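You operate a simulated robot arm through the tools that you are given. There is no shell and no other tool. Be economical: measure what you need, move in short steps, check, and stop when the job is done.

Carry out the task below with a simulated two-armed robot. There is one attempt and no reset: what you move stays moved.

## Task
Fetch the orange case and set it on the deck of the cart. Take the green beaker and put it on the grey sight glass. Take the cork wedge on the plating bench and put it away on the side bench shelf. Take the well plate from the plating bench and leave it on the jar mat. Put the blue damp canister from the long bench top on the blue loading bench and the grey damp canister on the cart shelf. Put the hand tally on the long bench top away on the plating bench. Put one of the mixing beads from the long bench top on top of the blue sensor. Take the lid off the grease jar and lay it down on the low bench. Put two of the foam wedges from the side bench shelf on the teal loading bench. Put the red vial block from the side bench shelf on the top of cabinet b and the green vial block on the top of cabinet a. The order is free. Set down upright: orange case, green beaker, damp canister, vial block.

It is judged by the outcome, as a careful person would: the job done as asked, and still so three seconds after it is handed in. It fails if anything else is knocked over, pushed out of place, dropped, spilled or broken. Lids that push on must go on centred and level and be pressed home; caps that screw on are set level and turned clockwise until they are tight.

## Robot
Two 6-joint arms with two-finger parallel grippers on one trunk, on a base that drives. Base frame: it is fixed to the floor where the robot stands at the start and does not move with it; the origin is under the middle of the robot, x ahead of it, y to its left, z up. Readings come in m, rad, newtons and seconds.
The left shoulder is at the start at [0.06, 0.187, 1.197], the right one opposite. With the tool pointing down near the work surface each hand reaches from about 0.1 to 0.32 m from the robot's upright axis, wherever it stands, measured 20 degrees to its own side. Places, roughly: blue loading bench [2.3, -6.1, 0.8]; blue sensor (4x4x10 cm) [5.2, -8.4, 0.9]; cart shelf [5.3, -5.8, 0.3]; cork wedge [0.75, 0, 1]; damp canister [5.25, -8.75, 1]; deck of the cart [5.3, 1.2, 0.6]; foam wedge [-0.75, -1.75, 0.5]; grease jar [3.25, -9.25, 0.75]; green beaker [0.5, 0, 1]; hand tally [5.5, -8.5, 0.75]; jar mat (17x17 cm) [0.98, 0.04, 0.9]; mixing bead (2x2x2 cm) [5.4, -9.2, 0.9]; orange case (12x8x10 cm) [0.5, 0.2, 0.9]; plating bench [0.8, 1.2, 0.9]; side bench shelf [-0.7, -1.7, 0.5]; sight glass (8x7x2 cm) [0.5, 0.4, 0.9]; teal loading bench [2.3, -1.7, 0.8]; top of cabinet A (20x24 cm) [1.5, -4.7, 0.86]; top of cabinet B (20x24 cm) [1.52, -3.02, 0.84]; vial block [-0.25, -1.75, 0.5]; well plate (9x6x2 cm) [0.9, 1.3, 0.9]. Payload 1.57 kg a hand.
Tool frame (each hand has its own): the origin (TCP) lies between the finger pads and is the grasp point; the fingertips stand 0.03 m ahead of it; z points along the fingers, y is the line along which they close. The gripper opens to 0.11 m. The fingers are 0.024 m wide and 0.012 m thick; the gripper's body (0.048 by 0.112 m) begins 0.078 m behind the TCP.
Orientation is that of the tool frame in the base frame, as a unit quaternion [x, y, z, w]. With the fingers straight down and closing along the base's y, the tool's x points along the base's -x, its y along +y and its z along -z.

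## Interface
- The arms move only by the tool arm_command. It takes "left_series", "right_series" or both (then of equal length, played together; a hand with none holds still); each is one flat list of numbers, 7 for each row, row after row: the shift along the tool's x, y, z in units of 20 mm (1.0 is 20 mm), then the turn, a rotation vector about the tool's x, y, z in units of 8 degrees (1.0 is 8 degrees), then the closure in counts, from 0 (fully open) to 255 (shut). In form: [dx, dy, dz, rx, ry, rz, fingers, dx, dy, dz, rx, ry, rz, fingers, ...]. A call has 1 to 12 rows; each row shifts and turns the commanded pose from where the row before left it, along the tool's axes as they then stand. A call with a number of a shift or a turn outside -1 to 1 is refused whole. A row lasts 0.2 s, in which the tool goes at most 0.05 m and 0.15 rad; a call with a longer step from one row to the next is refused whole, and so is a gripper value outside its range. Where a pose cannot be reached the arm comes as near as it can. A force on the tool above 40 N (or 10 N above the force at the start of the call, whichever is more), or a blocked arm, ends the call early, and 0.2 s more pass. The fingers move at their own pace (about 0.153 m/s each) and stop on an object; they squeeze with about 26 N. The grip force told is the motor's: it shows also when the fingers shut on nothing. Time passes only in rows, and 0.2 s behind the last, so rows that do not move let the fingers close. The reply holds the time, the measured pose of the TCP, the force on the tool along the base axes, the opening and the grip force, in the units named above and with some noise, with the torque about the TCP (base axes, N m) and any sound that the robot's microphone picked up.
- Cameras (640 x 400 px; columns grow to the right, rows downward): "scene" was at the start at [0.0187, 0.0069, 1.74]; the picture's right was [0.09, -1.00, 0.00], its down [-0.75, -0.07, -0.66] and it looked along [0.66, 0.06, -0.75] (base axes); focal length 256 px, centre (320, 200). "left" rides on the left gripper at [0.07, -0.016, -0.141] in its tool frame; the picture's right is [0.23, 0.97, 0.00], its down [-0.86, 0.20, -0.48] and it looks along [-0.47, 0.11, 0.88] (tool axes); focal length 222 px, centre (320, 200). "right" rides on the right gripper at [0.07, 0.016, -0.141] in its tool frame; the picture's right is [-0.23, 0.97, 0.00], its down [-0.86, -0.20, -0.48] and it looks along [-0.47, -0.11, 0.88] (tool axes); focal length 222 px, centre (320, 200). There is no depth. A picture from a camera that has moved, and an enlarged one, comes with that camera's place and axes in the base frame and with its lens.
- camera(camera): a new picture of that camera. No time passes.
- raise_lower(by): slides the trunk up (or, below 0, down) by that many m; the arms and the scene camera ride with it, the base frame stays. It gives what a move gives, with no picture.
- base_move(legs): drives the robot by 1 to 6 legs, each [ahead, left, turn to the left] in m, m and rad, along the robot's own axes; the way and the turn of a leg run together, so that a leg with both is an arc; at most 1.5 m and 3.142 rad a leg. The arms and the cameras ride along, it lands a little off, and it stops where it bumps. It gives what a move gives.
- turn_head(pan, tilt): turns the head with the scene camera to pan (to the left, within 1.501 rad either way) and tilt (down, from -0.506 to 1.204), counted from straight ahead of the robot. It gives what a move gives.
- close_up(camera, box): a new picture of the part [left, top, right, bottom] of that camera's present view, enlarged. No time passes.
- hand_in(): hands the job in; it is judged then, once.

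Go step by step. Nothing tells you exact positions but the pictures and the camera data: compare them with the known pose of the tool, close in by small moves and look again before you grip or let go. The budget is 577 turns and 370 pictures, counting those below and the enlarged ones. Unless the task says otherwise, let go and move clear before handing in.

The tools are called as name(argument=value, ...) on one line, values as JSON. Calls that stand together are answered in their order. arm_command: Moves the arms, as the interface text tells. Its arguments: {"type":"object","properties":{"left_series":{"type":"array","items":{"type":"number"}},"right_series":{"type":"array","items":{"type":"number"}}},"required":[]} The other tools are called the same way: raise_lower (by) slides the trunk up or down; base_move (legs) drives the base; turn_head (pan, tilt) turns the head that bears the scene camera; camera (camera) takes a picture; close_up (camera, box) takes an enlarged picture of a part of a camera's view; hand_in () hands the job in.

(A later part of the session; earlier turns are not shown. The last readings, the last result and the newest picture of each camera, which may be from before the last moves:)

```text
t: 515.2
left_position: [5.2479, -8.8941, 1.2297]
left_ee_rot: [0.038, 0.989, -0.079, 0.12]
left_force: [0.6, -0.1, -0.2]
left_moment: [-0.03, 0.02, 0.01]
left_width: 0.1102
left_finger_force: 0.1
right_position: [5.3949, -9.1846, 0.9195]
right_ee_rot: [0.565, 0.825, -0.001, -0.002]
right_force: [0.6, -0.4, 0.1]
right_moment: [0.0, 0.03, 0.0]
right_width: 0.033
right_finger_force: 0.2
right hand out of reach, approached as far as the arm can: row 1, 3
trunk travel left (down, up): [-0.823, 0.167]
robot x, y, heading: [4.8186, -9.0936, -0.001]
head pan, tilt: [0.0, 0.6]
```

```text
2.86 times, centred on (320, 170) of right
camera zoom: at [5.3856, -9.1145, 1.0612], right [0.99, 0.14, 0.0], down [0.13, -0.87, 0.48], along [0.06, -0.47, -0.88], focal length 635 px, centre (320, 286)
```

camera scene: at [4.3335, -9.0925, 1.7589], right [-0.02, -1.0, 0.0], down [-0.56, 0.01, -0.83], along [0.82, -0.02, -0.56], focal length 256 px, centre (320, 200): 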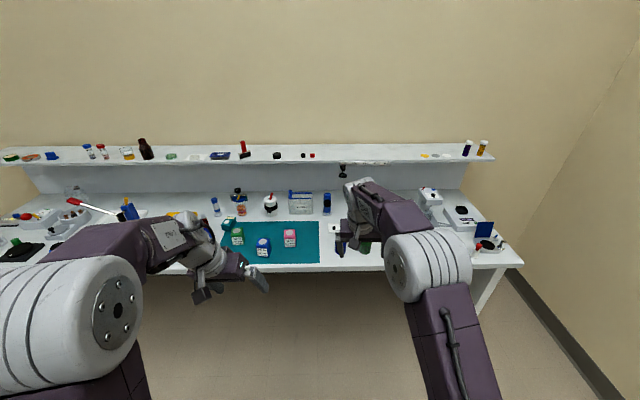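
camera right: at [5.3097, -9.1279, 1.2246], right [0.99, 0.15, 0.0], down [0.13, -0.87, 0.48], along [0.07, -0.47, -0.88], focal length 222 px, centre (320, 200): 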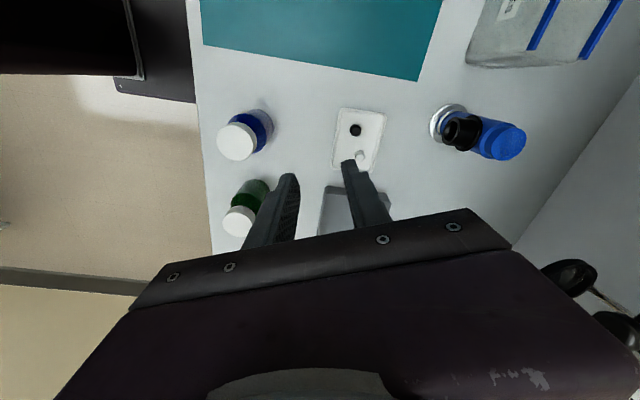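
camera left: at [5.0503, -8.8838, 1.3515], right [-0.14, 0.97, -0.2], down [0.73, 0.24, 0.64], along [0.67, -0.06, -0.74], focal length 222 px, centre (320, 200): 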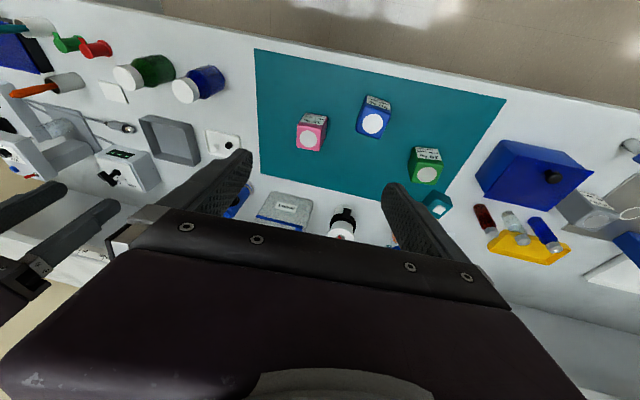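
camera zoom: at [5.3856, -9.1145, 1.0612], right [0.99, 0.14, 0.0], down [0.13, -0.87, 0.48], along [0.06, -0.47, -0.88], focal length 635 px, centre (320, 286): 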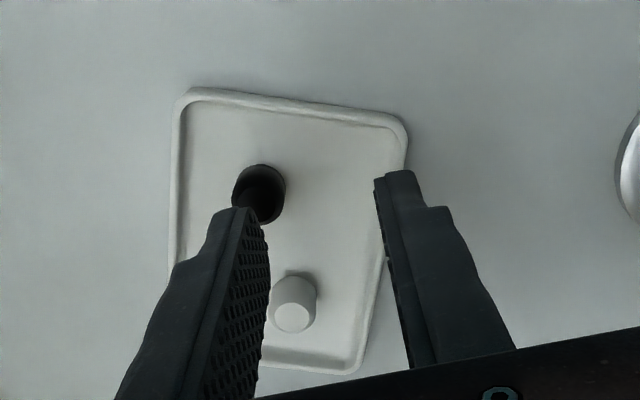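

The wrist seems near a joint limit, so I'll use the base for the x shift.

base_move(legs=[[-0.019, -0.003, 0]])

close_up(camera="right", box=[220, 100, 420, 240])

```text
t: 516.0
left_position: [5.2342, -8.8953, 1.2271]
left_ee_rot: [0.038, 0.989, -0.079, 0.119]
left_force: [0.9, 0.0, -0.6]
left_moment: [-0.03, 0.07, -0.02]
left_width: 0.1101
left_finger_force: 0.1
right_position: [5.3785, -9.1877, 0.9186]
right_ee_rot: [0.565, 0.825, -0.002, -0.003]
right_force: [1.0, 0.3, -0.7]
right_moment: [-0.01, 0.04, -0.01]
right_width: 0.0332
right_finger_force: 0.0
trunk travel left (down, up): [-0.823, 0.167]
robot x, y, heading: [4.8007, -9.0964, -0.002]
head pan, tilt: [0.0, 0.6]
```

```text
2.86 times, centred on (320, 170) of right
camera zoom: at [5.3702, -9.1166, 1.0594], right [0.99, 0.14, -0.01], down [0.13, -0.87, 0.48], along [0.06, -0.47, -0.88], focal length 635 px, centre (320, 286)
```

zoom: 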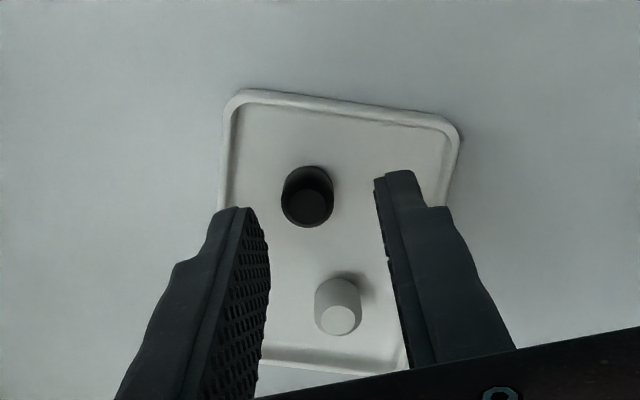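

Centred within 4 mm. Lower with the trunk and grip.

raise_lower(by=-0.021)

arm_command(right_series=[0, 0, 0, 0, 0, 0, 255, 0, 0, 0, 0, 0, 0, 255, 0, 0, 0, 0, 0, 0, 255])

close_up(camera="right", box=[220, 100, 420, 240])

```text
t: 516.7
left_position: [5.2291, -8.8957, 1.2079]
left_ee_rot: [0.038, 0.989, -0.08, 0.121]
left_force: [0.1, -0.4, 0.0]
left_moment: [0.01, 0.02, -0.02]
left_width: 0.11
left_finger_force: 0.2
right_position: [5.3745, -9.1882, 0.9]
right_ee_rot: [0.565, 0.825, -0.001, -0.001]
right_force: [-0.1, 0.3, 0.8]
right_moment: [-0.03, -0.01, 0.03]
right_width: 0.033
right_finger_force: 0.0
trunk travel left (down, up): [-0.802, 0.188]
robot x, y, heading: [4.8017, -9.0934, -0.004]
head pan, tilt: [0.0, 0.6]
```

```text
t: 517.5
left_position: [5.2293, -8.8961, 1.2095]
left_ee_rot: [0.038, 0.989, -0.08, 0.121]
left_force: [-0.5, 0.6, 0.6]
left_moment: [-0.02, 0.02, -0.01]
left_width: 0.11
left_finger_force: 0.1
right_position: [5.3738, -9.1877, 0.9002]
right_ee_rot: [0.565, 0.825, -0.001, -0.001]
right_force: [-0.7, 0.6, 0.8]
right_moment: [0.0, 0.01, -0.02]
right_width: 0.013
right_finger_force: 26.2
trunk travel left (down, up): [-0.802, 0.188]
robot x, y, heading: [4.7997, -9.0937, -0.004]
head pan, tilt: [0.0, 0.6]
```

```text
2.86 times, centred on (320, 170) of right
camera zoom: at [5.3657, -9.1173, 1.0413], right [0.99, 0.14, 0.0], down [0.12, -0.87, 0.48], along [0.07, -0.47, -0.88], focal length 635 px, centre (320, 286)
```

zoom: 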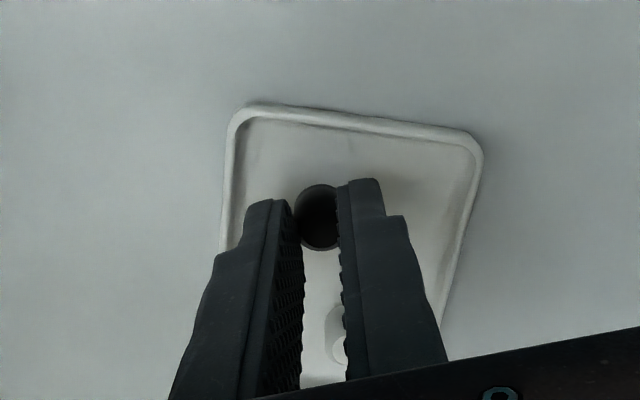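

Only the tapered top is gripped. Reopen, go 6 mm lower, and regrip for security.

arm_command(right_series=[0, 0, 0, 0, 0, 0, 180, 0, 0, 0, 0, 0, 0, 180])

raise_lower(by=-0.007)

arm_command(right_series=[0, 0, 0, 0, 0, 0, 255, 0, 0, 0, 0, 0, 0, 255, 0, 0, 0, 0, 0, 0, 255])

raise_lower(by=0.15)

close_up(camera="right", box=[220, 100, 420, 240])

```text
t: 518.1
left_position: [5.2284, -8.8948, 1.2076]
left_ee_rot: [0.038, 0.989, -0.08, 0.12]
left_force: [-0.1, -0.3, 0.1]
left_moment: [0.01, -0.01, -0.01]
left_width: 0.11
left_finger_force: 0.1
right_position: [5.3748, -9.1877, 0.8994]
right_ee_rot: [0.565, 0.825, -0.002, 0.0]
right_force: [-0.4, 0.1, 0.7]
right_moment: [-0.02, -0.04, -0.02]
right_width: 0.0323
right_finger_force: 0.2
trunk travel left (down, up): [-0.802, 0.188]
robot x, y, heading: [4.7964, -9.0929, -0.001]
head pan, tilt: [0.0, 0.6]
```

```text
t: 518.6
left_position: [5.2264, -8.8959, 1.2023]
left_ee_rot: [0.038, 0.989, -0.08, 0.121]
left_force: [-0.5, 0.1, 0.2]
left_moment: [-0.01, 0.02, 0.0]
left_width: 0.1099
left_finger_force: 0.1
right_position: [5.3747, -9.1873, 0.8919]
right_ee_rot: [0.565, 0.825, -0.001, 0.0]
right_force: [0.7, -0.3, -0.6]
right_moment: [0.02, 0.0, 0.01]
right_width: 0.0325
right_finger_force: 0.1
trunk travel left (down, up): [-0.795, 0.195]
robot x, y, heading: [4.8004, -9.093, 0.003]
head pan, tilt: [0.0, 0.6]
```

```text
t: 519.4
left_position: [5.2281, -8.8955, 1.2018]
left_ee_rot: [0.039, 0.989, -0.079, 0.121]
left_force: [0.4, 0.2, -0.7]
left_moment: [-0.02, 0.0, -0.03]
left_width: 0.1101
left_finger_force: 0.1
right_position: [5.3747, -9.1868, 0.8924]
right_ee_rot: [0.565, 0.825, -0.001, 0.0]
right_force: [-0.6, 0.0, -0.2]
right_moment: [-0.03, 0.01, -0.02]
right_width: 0.0133
right_finger_force: 26.1
trunk travel left (down, up): [-0.795, 0.195]
robot x, y, heading: [4.7973, -9.0961, -0.002]
head pan, tilt: [0.0, 0.6]
```

```text
t: 521.2
left_position: [5.2283, -8.8972, 1.3508]
left_ee_rot: [0.038, 0.989, -0.08, 0.121]
left_force: [-0.2, 0.2, -0.3]
left_moment: [-0.01, 0.03, -0.02]
left_width: 0.1102
left_finger_force: 0.2
right_position: [5.3744, -9.1878, 1.0418]
right_ee_rot: [0.565, 0.825, 0.0, 0.0]
right_force: [-0.3, -0.7, -0.5]
right_moment: [-0.01, 0.0, 0.01]
right_width: 0.0132
right_finger_force: 26.6
trunk travel left (down, up): [-0.945, 0.045]
robot x, y, heading: [4.7997, -9.091, -0.005]
head pan, tilt: [0.0, 0.6]
```

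```text
2.86 times, centred on (320, 170) of right
camera zoom: at [5.3659, -9.1173, 1.184], right [0.99, 0.14, 0.0], down [0.12, -0.87, 0.48], along [0.07, -0.47, -0.88], focal length 635 px, centre (320, 286)
```

zoom: 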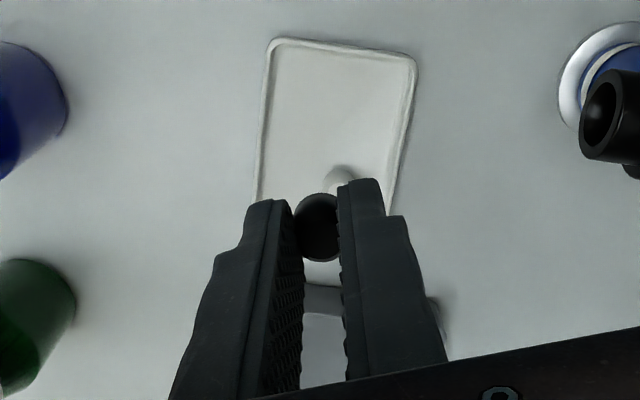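

Bead held. Back off 0.21 m and slide left to the sensor.

base_move(legs=[[-0.21, 0, 0.005], [0, 0.8, 0]])

camera(camera="right")

camera(camera="left")

camera(camera="scene")

```text
t: 526.7
left_position: [5.0189, -8.1003, 1.3515]
left_ee_rot: [0.036, 0.989, -0.08, 0.121]
left_force: [0.6, 0.3, 0.1]
left_moment: [0.01, -0.01, 0.02]
left_width: 0.1101
left_finger_force: 0.0
right_position: [5.1644, -8.3908, 1.0431]
right_ee_rot: [0.563, 0.826, -0.001, -0.002]
right_force: [0.3, -0.2, -0.1]
right_moment: [0.01, 0.0, -0.02]
right_width: 0.013
right_finger_force: 25.7
trunk travel left (down, up): [-0.945, 0.045]
robot x, y, heading: [4.589, -8.2977, -0.001]
head pan, tilt: [0.0, 0.6]
```

```text
183 pictures are left
camera right: at [5.1559, -8.3204, 1.1841], right [0.99, 0.14, 0.0], down [0.13, -0.87, 0.48], along [0.07, -0.47, -0.88], focal length 222 px, centre (320, 200)
```

right: 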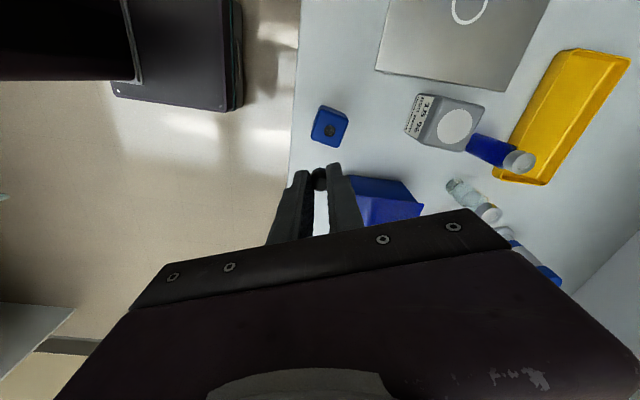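

```text
182 pictures are left
camera left: at [4.9158, -8.0892, 1.4734], right [-0.13, 0.97, -0.2], down [0.73, 0.23, 0.64], along [0.67, -0.06, -0.74], focal length 222 px, centre (320, 200)
```

left: 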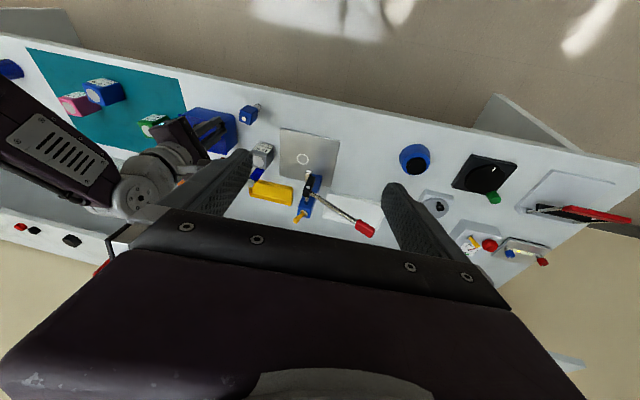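

```text
181 pictures are left
camera scene: at [4.6182, -8.3007, 1.8809], right [0.0, -1.0, 0.0], down [-0.57, 0.0, -0.82], along [0.82, 0.0, -0.57], focal length 256 px, centre (320, 200)
```

scene: 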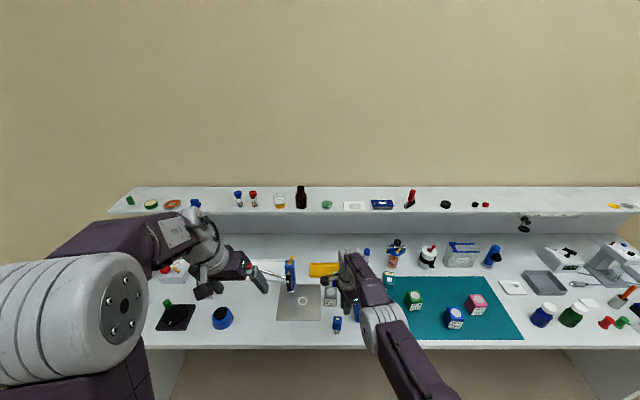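

Sensor top ≈(5.167, −8.36). Shift left 3 cm and zoom.

base_move(legs=[[0, 0.03, 0]])

close_up(camera="right", box=[240, 90, 400, 200])

close_up(camera="left", box=[180, 80, 300, 160])

```text
t: 527.5
left_position: [5.0185, -8.0786, 1.3535]
left_ee_rot: [0.036, 0.989, -0.077, 0.121]
left_force: [-1.2, -0.7, -0.3]
left_moment: [0.11, 0.03, 0.04]
left_width: 0.11
left_finger_force: 0.0
right_position: [5.1663, -8.3671, 1.0422]
right_ee_rot: [0.563, 0.826, 0.002, -0.002]
right_force: [0.5, -0.6, 0.5]
right_moment: [0.1, 0.01, 0.03]
right_width: 0.0133
right_finger_force: 26.1
trunk travel left (down, up): [-0.945, 0.045]
robot x, y, heading: [4.5888, -8.2719, 0.003]
head pan, tilt: [0.0, 0.6]
```

```text
3.64 times, centred on (320, 145) of right
camera zoom: at [5.1559, -8.2978, 1.1839], right [0.99, 0.14, 0.0], down [0.13, -0.87, 0.47], along [0.07, -0.47, -0.88], focal length 808 px, centre (320, 400)
```

zoom: 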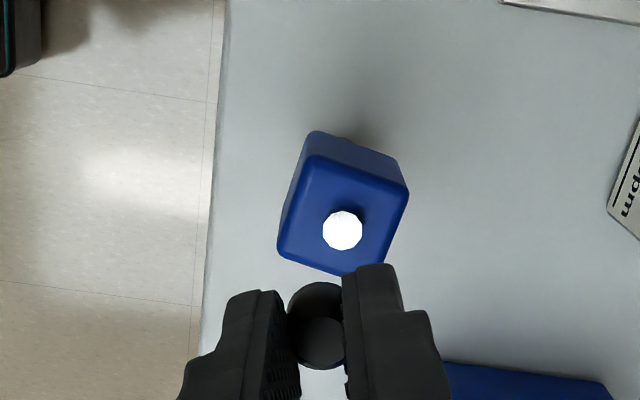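

```text
5.00 times, centred on (240, 120) of left
camera zoom: at [4.9158, -8.068, 1.4745], right [-0.13, 0.97, -0.19], down [0.73, 0.23, 0.64], along [0.67, -0.06, -0.74], focal length 1111 px, centre (720, 600)
```

zoom: 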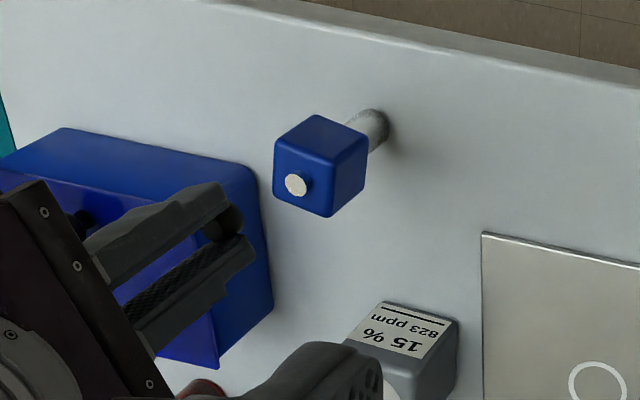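

The sensor is a cube with a small raised silver contact at (5.173, −8.364), top z≈0.953. Trim the hand to put the bead right over it.

arm_command(right_series=[0, 0.34, 0, 0, 0, 0, 255, 0, 0, 0, 0, 0, 0, 255])

raise_lower(by=-0.03)

close_up(camera="right", box=[260, 110, 380, 190])

close_up(camera="left", box=[190, 90, 290, 155])

```text
t: 528.1
left_position: [5.0174, -8.0723, 1.3519]
left_ee_rot: [0.036, 0.989, -0.078, 0.121]
left_force: [0.2, -0.6, -0.4]
left_moment: [0.04, 0.01, 0.04]
left_width: 0.1099
left_finger_force: 0.1
right_position: [5.1643, -8.3645, 1.0423]
right_ee_rot: [0.563, 0.826, -0.001, -0.002]
right_force: [-0.2, 0.3, -0.8]
right_moment: [0.02, 0.04, 0.01]
right_width: 0.0134
right_finger_force: 25.9
right hand out of reach, approached as far as the arm can: row 1
trunk travel left (down, up): [-0.945, 0.045]
robot x, y, heading: [4.5848, -8.2697, 0.001]
head pan, tilt: [0.0, 0.6]
```

```text
t: 528.9
left_position: [5.0172, -8.0717, 1.3218]
left_ee_rot: [0.035, 0.989, -0.077, 0.121]
left_force: [-0.3, -0.4, -0.5]
left_moment: [0.01, 0.0, 0.0]
left_width: 0.11
left_finger_force: 0.0
right_position: [5.1648, -8.3626, 1.012]
right_ee_rot: [0.563, 0.826, 0.0, -0.001]
right_force: [-0.3, 0.0, -0.7]
right_moment: [0.03, -0.02, -0.01]
right_width: 0.0131
right_finger_force: 26.1
trunk travel left (down, up): [-0.915, 0.075]
robot x, y, heading: [4.5892, -8.2705, -0.0]
head pan, tilt: [0.0, 0.6]
```

```text
5.00 times, centred on (320, 150) of right
camera zoom: at [5.156, -8.2922, 1.154], right [0.99, 0.14, 0.0], down [0.13, -0.87, 0.48], along [0.07, -0.47, -0.88], focal length 1111 px, centre (320, 450)
```

zoom: 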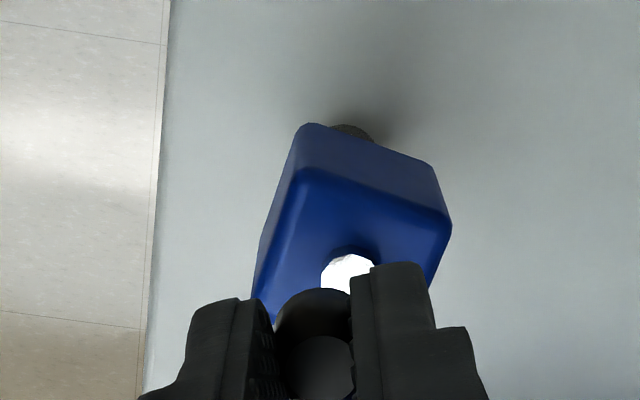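

```text
6.15 times, centred on (240, 122) of left
camera zoom: at [4.9159, -8.0608, 1.4434], right [-0.13, 0.97, -0.2], down [0.73, 0.23, 0.64], along [0.67, -0.06, -0.74], focal length 1367 px, centre (812, 677)
```

zoom: 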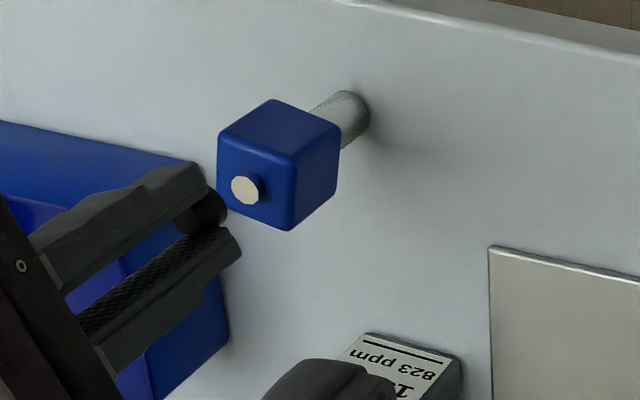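

Needs about +6 mm in x. Use the base.

base_move(legs=[[0.008, 0, 0]])

close_up(camera="right", box=[260, 110, 380, 190])

```text
t: 529.6
left_position: [5.0228, -8.0704, 1.3227]
left_ee_rot: [0.036, 0.989, -0.079, 0.122]
left_force: [-0.4, 0.0, -0.5]
left_moment: [0.03, 0.0, 0.02]
left_width: 0.11
left_finger_force: 0.0
right_position: [5.1716, -8.3617, 1.0142]
right_ee_rot: [0.563, 0.826, -0.001, 0.0]
right_force: [0.3, -0.3, -0.1]
right_moment: [0.03, -0.03, 0.01]
right_width: 0.0132
right_finger_force: 25.8
trunk travel left (down, up): [-0.915, 0.075]
robot x, y, heading: [4.5968, -8.2661, 0.005]
head pan, tilt: [0.0, 0.6]
```

```text
5.00 times, centred on (320, 150) of right
camera zoom: at [5.1619, -8.2912, 1.1553], right [0.99, 0.14, 0.0], down [0.13, -0.87, 0.48], along [0.07, -0.47, -0.88], focal length 1111 px, centre (320, 450)
```

zoom: 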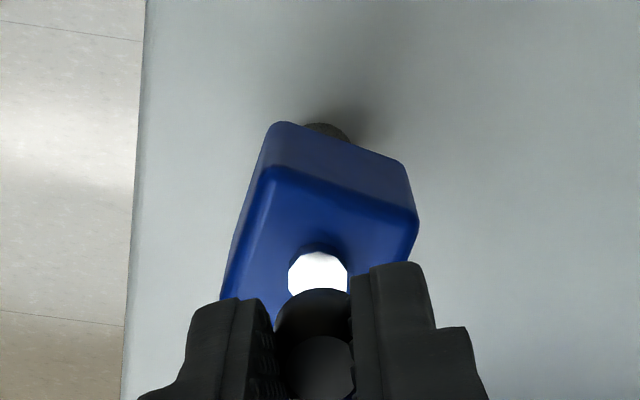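

Bead is directly over the contact. Lower 2 cm.

raise_lower(by=-0.021)

close_up(camera="right", box=[260, 110, 380, 190])

close_up(camera="left", box=[190, 90, 290, 155])

```text
t: 530.3
left_position: [5.0244, -8.0698, 1.3016]
left_ee_rot: [0.037, 0.989, -0.08, 0.121]
left_force: [-0.7, 0.3, 0.2]
left_moment: [0.02, -0.04, 0.01]
left_width: 0.1099
left_finger_force: 0.0
right_position: [5.1724, -8.3621, 0.9915]
right_ee_rot: [0.564, 0.826, -0.001, -0.001]
right_force: [-1.2, -0.3, 0.1]
right_moment: [0.03, 0.01, -0.02]
right_width: 0.0133
right_finger_force: 25.8
trunk travel left (down, up): [-0.894, 0.096]
robot x, y, heading: [4.5979, -8.2697, 0.0]
head pan, tilt: [0.0, 0.6]
```

```text
5.00 times, centred on (320, 150) of right
camera zoom: at [5.1632, -8.2911, 1.1335], right [0.99, 0.14, 0.0], down [0.13, -0.87, 0.48], along [0.07, -0.47, -0.88], focal length 1111 px, centre (320, 450)
```

zoom: 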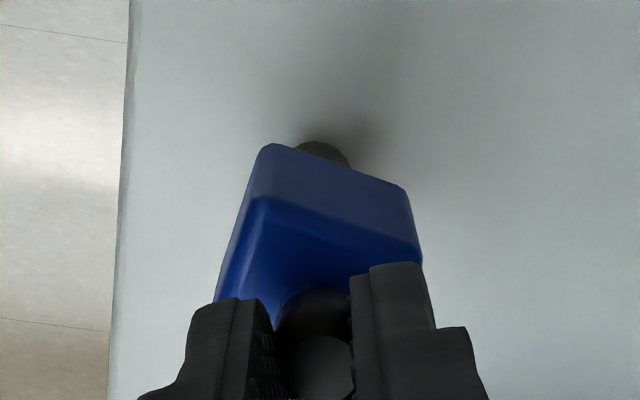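

```text
6.15 times, centred on (240, 122) of left
camera zoom: at [4.9229, -8.0593, 1.4225], right [-0.13, 0.97, -0.2], down [0.73, 0.23, 0.64], along [0.67, -0.06, -0.74], focal length 1367 px, centre (812, 677)
```

zoom: 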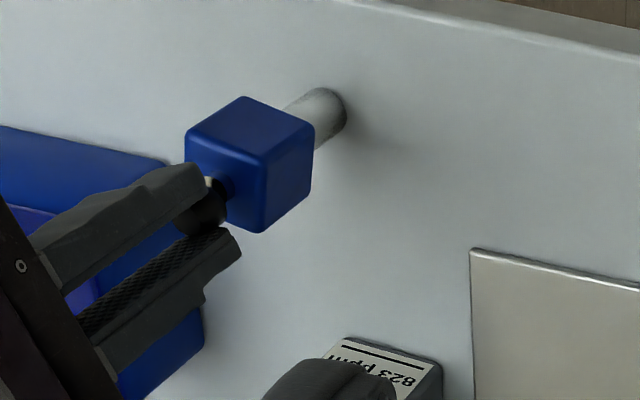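

raise_lower(by=-0.003)

raise_lower(by=-0.002)

close_up(camera="left", box=[200, 95, 260, 135])

```text
t: 530.8
left_position: [5.0258, -8.0696, 1.2978]
left_ee_rot: [0.036, 0.989, -0.08, 0.121]
left_force: [0.2, 0.1, 1.1]
left_moment: [0.02, -0.01, -0.02]
left_width: 0.1099
left_finger_force: 0.1
right_position: [5.1734, -8.3626, 0.9877]
right_ee_rot: [0.564, 0.826, 0.0, 0.0]
right_force: [-0.2, -1.5, -0.7]
right_moment: [0.02, 0.01, 0.01]
right_width: 0.0131
right_finger_force: 26.1
trunk travel left (down, up): [-0.891, 0.099]
robot x, y, heading: [4.5945, -8.2714, 0.002]
head pan, tilt: [0.0, 0.6]
```

```text
t: 531.3
left_position: [5.0255, -8.0703, 1.2961]
left_ee_rot: [0.037, 0.989, -0.079, 0.121]
left_force: [0.5, -0.2, -1.0]
left_moment: [0.01, 0.03, 0.02]
left_width: 0.1098
left_finger_force: 0.1
right_position: [5.1727, -8.3621, 0.9872]
right_ee_rot: [0.563, 0.826, -0.002, -0.001]
right_force: [1.1, 0.1, 0.4]
right_moment: [0.0, 0.0, -0.02]
right_width: 0.0131
right_finger_force: 26.1
trunk travel left (down, up): [-0.889, 0.101]
robot x, y, heading: [4.5957, -8.2729, 0.006]
head pan, tilt: [0.0, 0.6]
```

```text
10.00 times, centred on (230, 115) of left
camera zoom: at [4.9244, -8.0594, 1.4171], right [-0.13, 0.97, -0.2], down [0.73, 0.23, 0.64], along [0.67, -0.06, -0.74], focal length 2221 px, centre (1220, 1050)
```

zoom: 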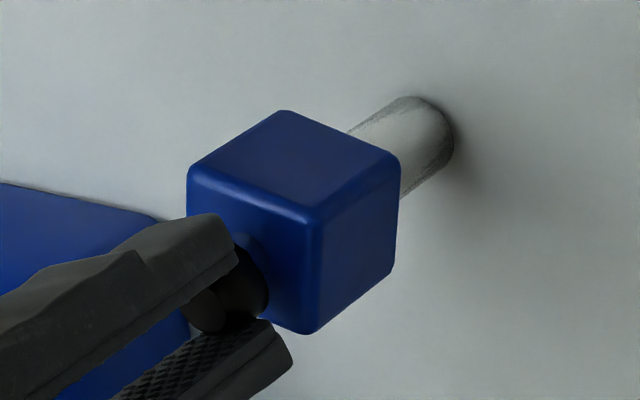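

raise_lower(by=-0.002)

raise_lower(by=-0.002)

```text
t: 531.9
left_position: [5.0259, -8.0697, 1.294]
left_ee_rot: [0.036, 0.989, -0.079, 0.121]
left_force: [-0.7, -0.2, -0.3]
left_moment: [0.0, -0.01, -0.01]
left_width: 0.11
left_finger_force: 0.0
right_position: [5.1731, -8.3624, 0.9837]
right_ee_rot: [0.563, 0.826, -0.001, -0.001]
right_force: [0.5, 0.2, 0.4]
right_moment: [0.02, 0.0, -0.01]
right_width: 0.0129
right_finger_force: 26.0
trunk travel left (down, up): [-0.887, 0.103]
robot x, y, heading: [4.5982, -8.2687, 0.0]
head pan, tilt: [0.0, 0.6]
```

```text
t: 532.4
left_position: [5.0254, -8.07, 1.2925]
left_ee_rot: [0.037, 0.989, -0.08, 0.121]
left_force: [-0.3, -0.4, -0.8]
left_moment: [-0.01, 0.0, 0.05]
left_width: 0.1099
left_finger_force: 0.1
right_position: [5.1731, -8.3619, 0.9807]
right_ee_rot: [0.564, 0.826, -0.001, 0.001]
right_force: [0.8, 0.0, -0.4]
right_moment: [0.01, -0.02, -0.01]
right_width: 0.0134
right_finger_force: 25.9
trunk travel left (down, up): [-0.885, 0.105]
robot x, y, heading: [4.5977, -8.2683, 0.003]
head pan, tilt: [0.0, 0.6]
```

raise_lower(by=-0.003)

close_up(camera="left", box=[200, 95, 260, 135])

close_up(camera="scene", box=[320, 270, 380, 340])

```text
t: 532.9
left_position: [5.025, -8.0701, 1.2897]
left_ee_rot: [0.036, 0.989, -0.079, 0.122]
left_force: [-0.6, -0.6, -0.5]
left_moment: [-0.01, -0.04, -0.03]
left_width: 0.1101
left_finger_force: 0.0
right_position: [5.1718, -8.3612, 0.9792]
right_ee_rot: [0.564, 0.826, 0.0, -0.001]
right_force: [0.4, -0.3, 3.3]
right_moment: [-0.03, -0.02, 0.01]
right_width: 0.0132
right_finger_force: 26.0
trunk travel left (down, up): [-0.882, 0.108]
robot x, y, heading: [4.5967, -8.266, 0.001]
head pan, tilt: [0.0, 0.6]
```

```text
10.00 times, centred on (230, 115) of left
camera zoom: at [4.9234, -8.0593, 1.4104], right [-0.13, 0.97, -0.2], down [0.73, 0.23, 0.64], along [0.67, -0.06, -0.74], focal length 2221 px, centre (1220, 1050)
```

zoom: 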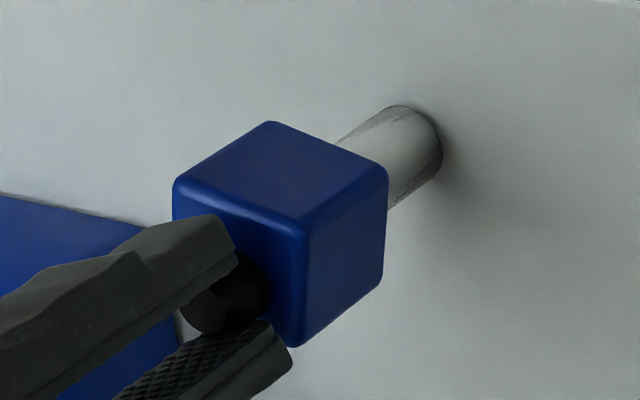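

```text
5.71 times, centred on (350, 305) of scene
camera zoom: at [4.6257, -8.2702, 1.8179], right [0.0, -1.0, 0.0], down [-0.56, 0.0, -0.83], along [0.83, 0.0, -0.56], focal length 1463 px, centre (149, -400)
```

zoom: 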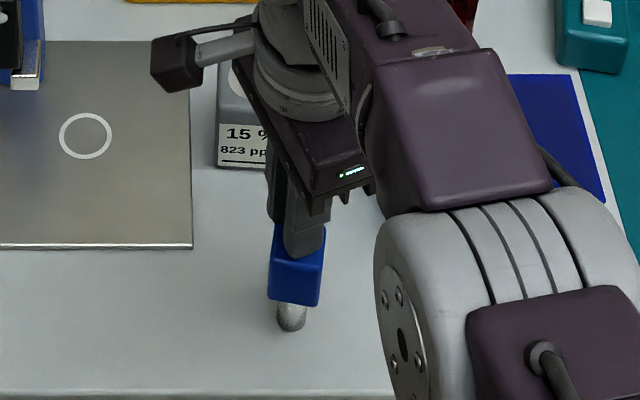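

Light contact (3 N) on the contact pin. Open gently and lift straight up.

arm_command(right_series=[0, 0, 0, 0, 0, 0, 218, 0, 0, 0, 0, 0, 0, 205, 0, 0, 0, 0, 0, 0, 185, 0, 0, 0, 0, 0, 0, 170])

close_up(camera="left", box=[200, 95, 260, 135])

raise_lower(by=0.1)

close_up(camera="right", box=[260, 90, 380, 170])

close_up(camera="left", box=[200, 85, 290, 145])

```text
t: 533.9
left_position: [5.0256, -8.0704, 1.2886]
left_ee_rot: [0.036, 0.989, -0.079, 0.121]
left_force: [-0.2, 0.1, -0.6]
left_moment: [0.04, 0.0, -0.01]
left_width: 0.11
left_finger_force: 0.1
right_position: [5.1731, -8.362, 0.9803]
right_ee_rot: [0.563, 0.826, -0.001, -0.001]
right_force: [0.1, 0.1, 0.3]
right_moment: [0.01, 0.0, 0.01]
right_width: 0.0368
right_finger_force: 0.0
trunk travel left (down, up): [-0.882, 0.108]
robot x, y, heading: [4.5995, -8.2715, 0.003]
head pan, tilt: [0.0, 0.6]
```

```text
10.00 times, centred on (230, 115) of left
camera zoom: at [4.924, -8.0594, 1.4102], right [-0.13, 0.97, -0.2], down [0.73, 0.23, 0.64], along [0.67, -0.06, -0.74], focal length 2221 px, centre (1220, 1050)
```

zoom: 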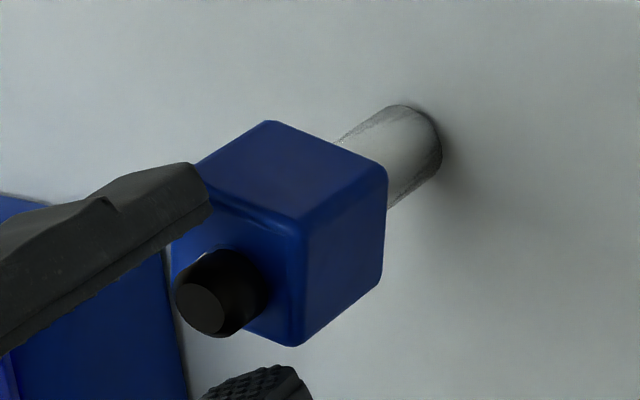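

```text
t: 535.2
left_position: [5.0255, -8.0703, 1.3899]
left_ee_rot: [0.036, 0.989, -0.08, 0.121]
left_force: [0.1, 0.4, -0.1]
left_moment: [0.0, -0.03, -0.04]
left_width: 0.11
left_finger_force: 0.0
right_position: [5.1739, -8.3626, 1.0791]
right_ee_rot: [0.563, 0.826, -0.001, -0.001]
right_force: [-1.1, -0.3, -0.6]
right_moment: [0.01, 0.0, -0.01]
right_width: 0.0367
right_finger_force: 0.0
trunk travel left (down, up): [-0.982, 0.008]
robot x, y, heading: [4.5969, -8.2686, 0.005]
head pan, tilt: [0.0, 0.6]
```

```text
5.00 times, centred on (320, 130) of right
camera zoom: at [5.164, -8.2911, 1.221], right [0.99, 0.14, 0.0], down [0.13, -0.87, 0.48], along [0.07, -0.47, -0.88], focal length 1111 px, centre (320, 550)
```

zoom: 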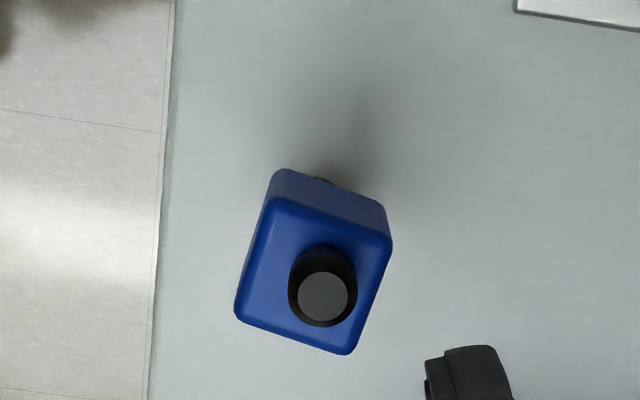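

```text
6.67 times, centred on (245, 115) of left
camera zoom: at [4.9239, -8.0594, 1.5102], right [-0.13, 0.97, -0.2], down [0.73, 0.23, 0.64], along [0.67, -0.06, -0.74], focal length 1481 px, centre (820, 767)
```

zoom: 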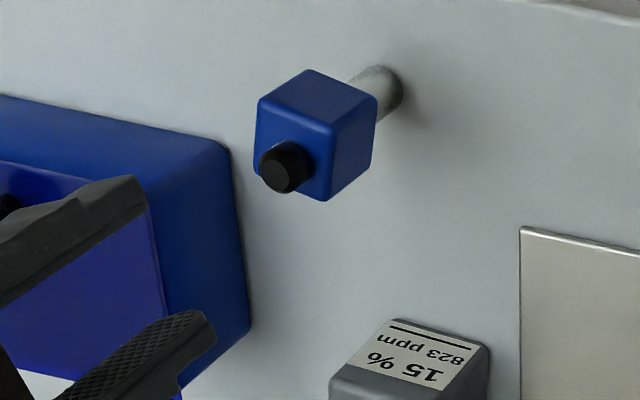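

The bead sits on the sensor. Now the grey canister: it's just behind the sensor, so I'll take it from straight above. Turn the right gripper back first.

arm_command(right_series=[0, 0, -0.5, 0, 0, -1, 100, 0, 0, -0.5, 0, 0, -1, 60, 0, 0, 0, 0, 0, -1, 20, 0, 0, 0, 0, 0, -1, 0, 0, 0, 0, 0, 0, -1, 0, 0, 0, 0, 0, 0, -1, 0, 0, 0, 0, 0, 0, -1, 0, 0, 0, 0, 0, 0, -0.9, 0])

base_move(legs=[[0.11, 0, 0]])

camera(camera="right")

camera(camera="left")

```text
t: 537.0
left_position: [5.025, -8.0697, 1.3898]
left_ee_rot: [0.037, 0.989, -0.08, 0.122]
left_force: [0.0, 0.3, -0.4]
left_moment: [-0.01, 0.01, -0.01]
left_width: 0.11
left_finger_force: 0.1
right_position: [5.1745, -8.3608, 1.0992]
right_ee_rot: [0.045, 0.999, 0.0, -0.003]
right_force: [-0.8, 0.2, -0.2]
right_moment: [0.01, 0.02, 0.0]
right_width: 0.1102
right_finger_force: 0.2
trunk travel left (down, up): [-0.982, 0.008]
robot x, y, heading: [4.5998, -8.2703, 0.005]
head pan, tilt: [0.0, 0.6]
```

```text
t: 538.2
left_position: [5.1266, -8.0678, 1.3916]
left_ee_rot: [0.035, 0.988, -0.08, 0.124]
left_force: [0.1, 0.5, 0.2]
left_moment: [0.01, -0.06, -0.01]
left_width: 0.1101
left_finger_force: 0.1
right_position: [5.2785, -8.3609, 1.1031]
right_ee_rot: [0.046, 0.999, -0.001, -0.001]
right_force: [-0.5, -0.3, 0.8]
right_moment: [0.01, -0.06, -0.01]
right_width: 0.1099
right_finger_force: 0.1
trunk travel left (down, up): [-0.982, 0.008]
robot x, y, heading: [4.7072, -8.2685, 0.007]
head pan, tilt: [0.0, 0.6]
```

```text
167 pictures are left
camera right: at [5.2116, -8.3376, 1.2437], right [0.32, 0.95, 0.0], down [0.83, -0.28, 0.48], along [0.45, -0.15, -0.88], focal length 222 px, centre (320, 200)
```

right: 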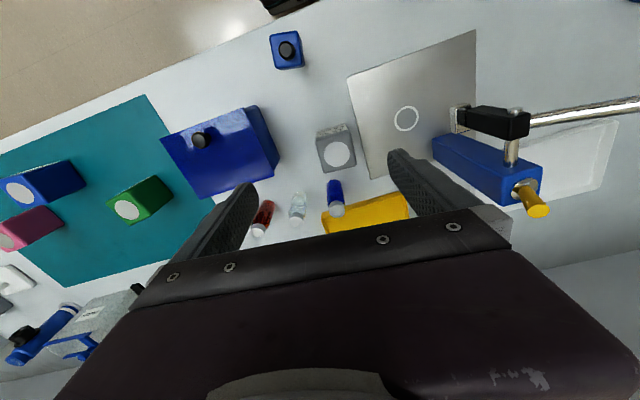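

```text
166 pictures are left
camera left: at [5.0254, -8.0584, 1.5122], right [-0.13, 0.97, -0.2], down [0.73, 0.23, 0.64], along [0.67, -0.06, -0.74], focal length 222 px, centre (320, 200)
```

left: 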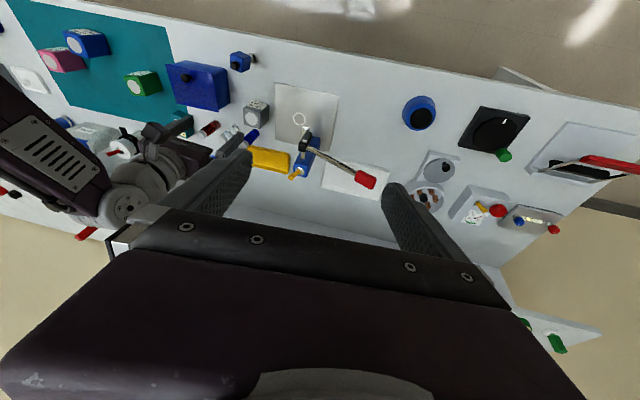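

close_up(camera="right", box=[270, 90, 410, 190])

close_up(camera="left", box=[210, 80, 310, 150])

```text
4.00 times, centred on (340, 140) of right
camera zoom: at [5.2116, -8.3376, 1.2437], right [0.32, 0.95, 0.0], down [0.83, -0.28, 0.48], along [0.45, -0.15, -0.88], focal length 888 px, centre (240, 440)
```

zoom: 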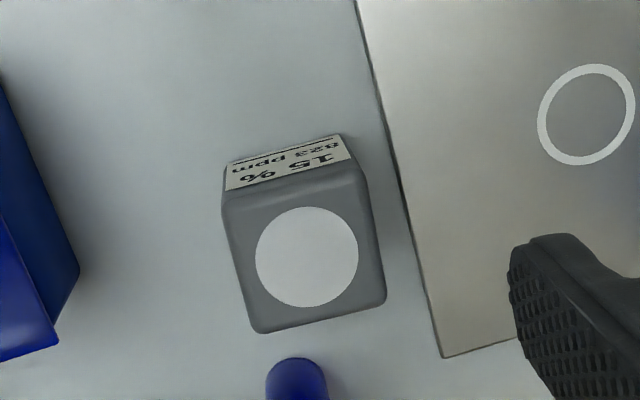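

```text
5.71 times, centred on (260, 115) of left
camera zoom: at [5.0254, -8.0584, 1.5122], right [-0.13, 0.97, -0.2], down [0.73, 0.23, 0.64], along [0.67, -0.06, -0.74], focal length 1269 px, centre (663, 686)
```

zoom: 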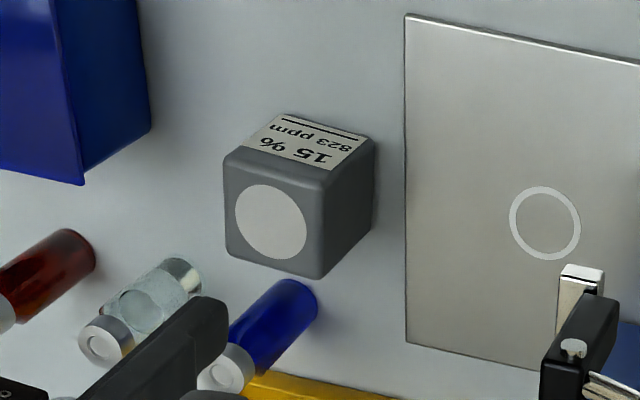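

Grey canister centre (5.311, −8.344), top z 0.924, 54 mm wide. Drive in 0.1 m, retract the hand to suit, and start down.

base_move(legs=[[0.1, 0, -0.005]])

arm_command(right_series=[0.9, 0.13, 0, 0, 0, 0, 55, 0.9, 0.13, 0, 0, 0, 0, 55, 0.9, 0.13, 0, 0, 0, 0, 55, 0.75, 0.11, 0, 0, 0, 0, 55, 0, 0, 1, 0, 0, 0, 55, 0, 0, 1, 0, 0, 0, 55, 0, 0, 1, 0, 0, 0, 55, 0, 0, 0, 0, 0, 0, 55])

close_up(camera="right", box=[240, 80, 420, 220])

```text
t: 539.4
left_position: [5.2301, -8.0701, 1.3918]
left_ee_rot: [0.038, 0.988, -0.079, 0.125]
left_force: [-0.8, -0.5, 0.0]
left_moment: [-0.02, -0.08, 0.02]
left_width: 0.1102
left_finger_force: 0.0
right_position: [5.3789, -8.3609, 1.1043]
right_ee_rot: [0.047, 0.999, 0.0, 0.0]
right_force: [-0.3, 1.1, -0.6]
right_moment: [-0.02, -0.08, -0.01]
right_width: 0.11
right_finger_force: 0.1
trunk travel left (down, up): [-0.982, 0.008]
robot x, y, heading: [4.8116, -8.2717, -0.0]
head pan, tilt: [0.0, 0.6]
```

```text
t: 541.2
left_position: [5.2379, -8.0706, 1.39]
left_ee_rot: [0.037, 0.989, -0.079, 0.121]
left_force: [0.6, 0.0, 0.2]
left_moment: [-0.03, 0.02, 0.02]
left_width: 0.11
left_finger_force: 0.0
right_position: [5.3646, -8.3442, 1.0338]
right_ee_rot: [0.048, 0.999, -0.001, -0.002]
right_force: [-0.2, -0.3, -0.5]
right_moment: [0.0, -0.01, 0.0]
right_width: 0.0865
right_finger_force: 0.0
right hand out of reach, approached as far as the arm can: row 1, 2, 3, 4, 6, 7
trunk travel left (down, up): [-0.982, 0.008]
robot x, y, heading: [4.8095, -8.271, 0.001]
head pan, tilt: [0.0, 0.6]
```

```text
2.86 times, centred on (330, 150) of right
camera zoom: at [5.2988, -8.3214, 1.1754], right [0.32, 0.95, 0.0], down [0.83, -0.28, 0.47], along [0.45, -0.15, -0.88], focal length 635 px, centre (291, 343)
```

zoom: 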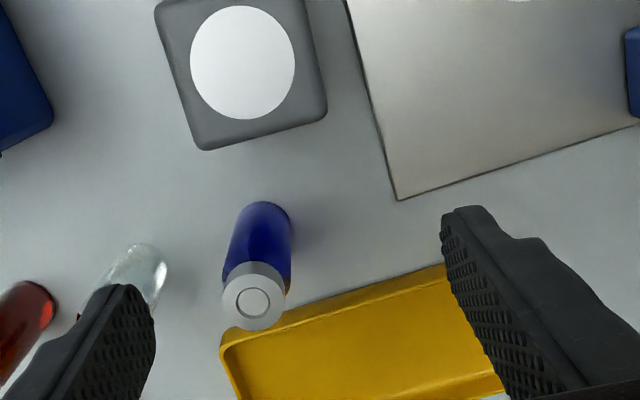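

camera(camera="scene")

```text
162 pictures are left
camera scene: at [4.8387, -8.2695, 1.9179], right [0.0, -1.0, 0.0], down [-0.56, 0.0, -0.83], along [0.83, 0.0, -0.56], focal length 256 px, centre (320, 200)
```

scene: 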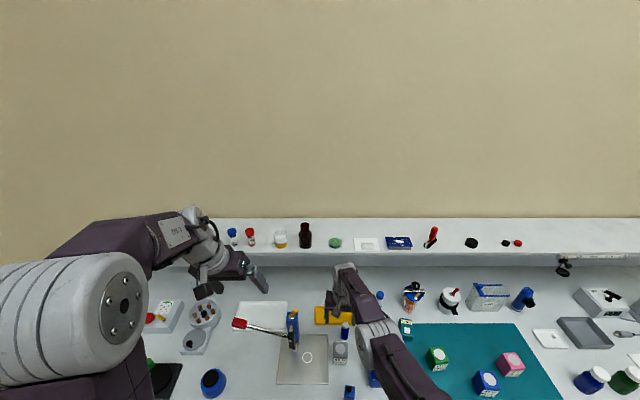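

The right arm is folded low, likely near a joint limit. I'll lift and retract that hand to get it into a comfortable pose again.

arm_command(right_series=[0, 0, -1, 0, 0, 0, 55, 0, 0, -1, 0, 0, 0, 55, 0, 0, -1, 0, 0, 0, 55, 0, 0, -1, 0, 0, 0, 55, 0, 0, -1, 0, 0, 0, 55, 0, 0, -1, 0, 0, 0, 55, 1, 0, 0, 0, 0, 0, 55, 1, 0, 0, 0, 0, 0, 55, 1, 0, 0, 0, 0, 0, 55, 1, 0, 0, 0, 0, 0, 55, 1, 0, 0, 0, 0, 0, 55, 1, 0, 0, 0, 0, 0, 55])

camera(camera="scene")

```text
t: 543.8
left_position: [5.2382, -8.0709, 1.3885]
left_ee_rot: [0.037, 0.989, -0.079, 0.122]
left_force: [0.0, -0.1, -0.5]
left_moment: [0.01, 0.0, -0.01]
left_width: 0.1101
left_finger_force: 0.0
right_position: [5.3768, -8.2976, 1.1348]
right_ee_rot: [0.048, 0.999, 0.0, -0.004]
right_force: [-0.1, -0.7, 0.8]
right_moment: [-0.04, -0.01, 0.0]
right_width: 0.0863
right_finger_force: 0.1
right hand out of reach, approached as far as the arm can: row 2, 3, 4, 6, 7, 8, 9, 10, 11, 12
trunk travel left (down, up): [-0.982, 0.008]
robot x, y, heading: [4.8068, -8.2726, 0.001]
head pan, tilt: [0.0, 0.6]
```

```text
161 pictures are left
camera scene: at [4.8387, -8.2693, 1.9179], right [0.0, -1.0, 0.0], down [-0.56, 0.0, -0.83], along [0.83, 0.0, -0.56], focal length 256 px, centre (320, 200)
```

scene: 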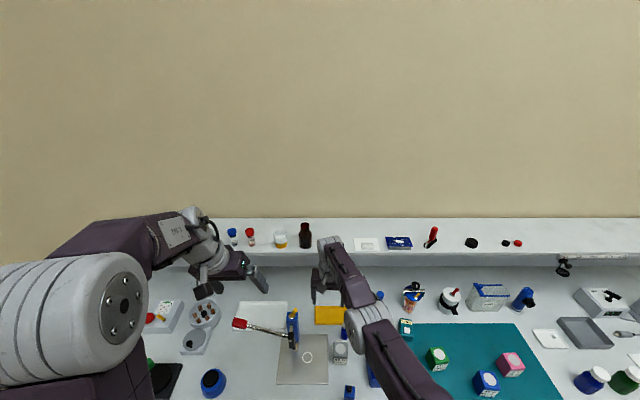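

The right elbow has flipped low. I'll back away from the bench into free space to sort that arm out.

base_move(legs=[[-0.6, 0, 0]])

arm_command(right_series=[-0.5, 0, -1, 0, -1, 0, 0, -0.5, 0, -1, 0, -1, 0, 0, -0.5, 0, -1, 0, -1, 0, 0, 0, 0, 0, 0, -1, 0, 0, 0, 0, 0, 0, -1, 0, 0, 0, 0, 0, 0, -1, 0, 0, -1, 0, 0, 0, 0, 0, 0, -1, 0, 0, 0, 0, 0, 0, -1, 0, 0, 0, 0, 0, 0, -1, 0, 0, 0, 0, 0, 0, -1, 0, 0, 0, 0, 0, 0, -1, 0, 0, 0, 0, 0, 0])

camera(camera="scene")

```text
t: 547.1
left_position: [4.6481, -8.07, 1.3883]
left_ee_rot: [0.039, 0.989, -0.08, 0.121]
left_force: [0.0, 0.1, 0.9]
left_moment: [0.02, 0.0, -0.02]
left_width: 0.1099
left_finger_force: 0.1
right_position: [4.7861, -8.2989, 1.1339]
right_ee_rot: [0.049, 0.999, -0.001, -0.004]
right_force: [-0.2, 0.8, 0.0]
right_moment: [0.05, 0.02, 0.01]
right_width: 0.0863
right_finger_force: 0.1
trunk travel left (down, up): [-0.982, 0.008]
robot x, y, heading: [4.2179, -8.2693, -0.006]
head pan, tilt: [0.0, 0.6]
```

```text
t: 549.7
left_position: [4.647, -8.0711, 1.3891]
left_ee_rot: [0.039, 0.989, -0.081, 0.121]
left_force: [0.0, -0.5, 0.7]
left_moment: [0.01, -0.01, 0.0]
left_width: 0.1097
left_finger_force: 0.0
right_position: [4.9475, -8.2523, 1.2538]
right_ee_rot: [0.045, 0.914, -0.021, 0.403]
right_force: [-0.5, 0.0, 0.4]
right_moment: [-0.03, 0.01, 0.02]
right_width: 0.1102
right_finger_force: 0.0
right hand out of reach, approached as far as the arm can: row 1, 2, 3, 4, 5, 6, 7, 8, 9, 10, 11, 12
trunk travel left (down, up): [-0.982, 0.008]
robot x, y, heading: [4.2143, -8.2707, -0.003]
head pan, tilt: [0.0, 0.6]
```

```text
160 pictures are left
camera scene: at [4.2463, -8.2693, 1.9178], right [0.0, -1.0, 0.0], down [-0.57, 0.0, -0.82], along [0.82, 0.0, -0.57], focal length 256 px, centre (320, 200)
```

scene: 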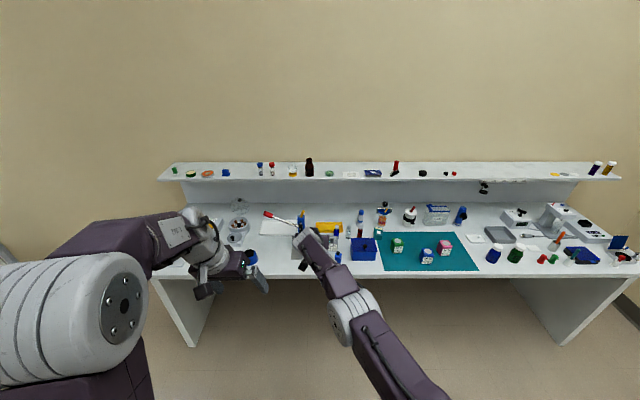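

The arm is nearly straight now. Rotating the tool past vertical should force the elbow back up.

arm_command(right_series=[0, 0, 0, 0, 1, 0, 0, 0, 0, 0, 0, 1, 0, 0, 0, 0, 0, 0, 1, 0, 0, 0, 0, 0, 0, 1, 0, 0, 0, 0, 0, 0, 1, 0, 0, 0, 0, 0, 0, 1, 0, 0, 0, 0, 0, 0, 1, 0, 0, 0, 0, 0, 0, 1, 0, 0, 0, 0, 0, 0, 1, 0, 0, 0, 0, 0, 0, 1, 0, 0])

camera(camera="scene")

```text
t: 551.9
left_position: [4.6466, -8.0716, 1.3875]
left_ee_rot: [0.038, 0.989, -0.08, 0.121]
left_force: [0.1, 0.1, 1.0]
left_moment: [0.04, 0.01, -0.02]
left_width: 0.1101
left_finger_force: 0.1
right_position: [4.6741, -8.3248, 1.2484]
right_ee_rot: [0.048, 0.959, 0.014, -0.28]
right_force: [-0.5, 0.2, 0.0]
right_moment: [0.01, -0.01, -0.02]
right_width: 0.11
right_finger_force: 0.1
right hand out of reach, approached as far as the arm can: row 1, 2, 3, 4, 5, 6, 7, 8, 9, 10
trunk travel left (down, up): [-0.982, 0.008]
robot x, y, heading: [4.22, -8.2678, 0.002]
head pan, tilt: [0.0, 0.6]
```

```text
159 pictures are left
camera scene: at [4.2467, -8.2701, 1.9179], right [0.0, -1.0, 0.0], down [-0.57, 0.0, -0.82], along [0.82, 0.0, -0.57], focal length 256 px, centre (320, 200)
```

scene: 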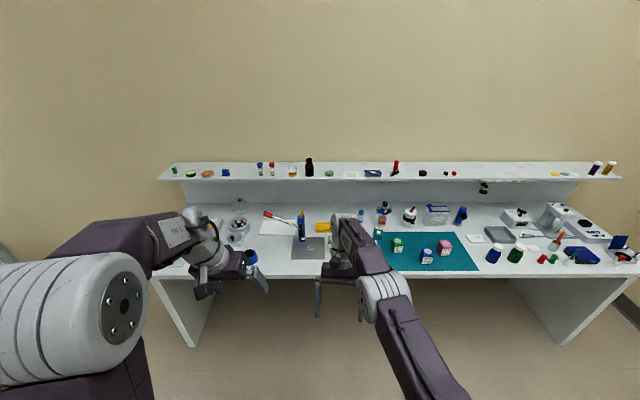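

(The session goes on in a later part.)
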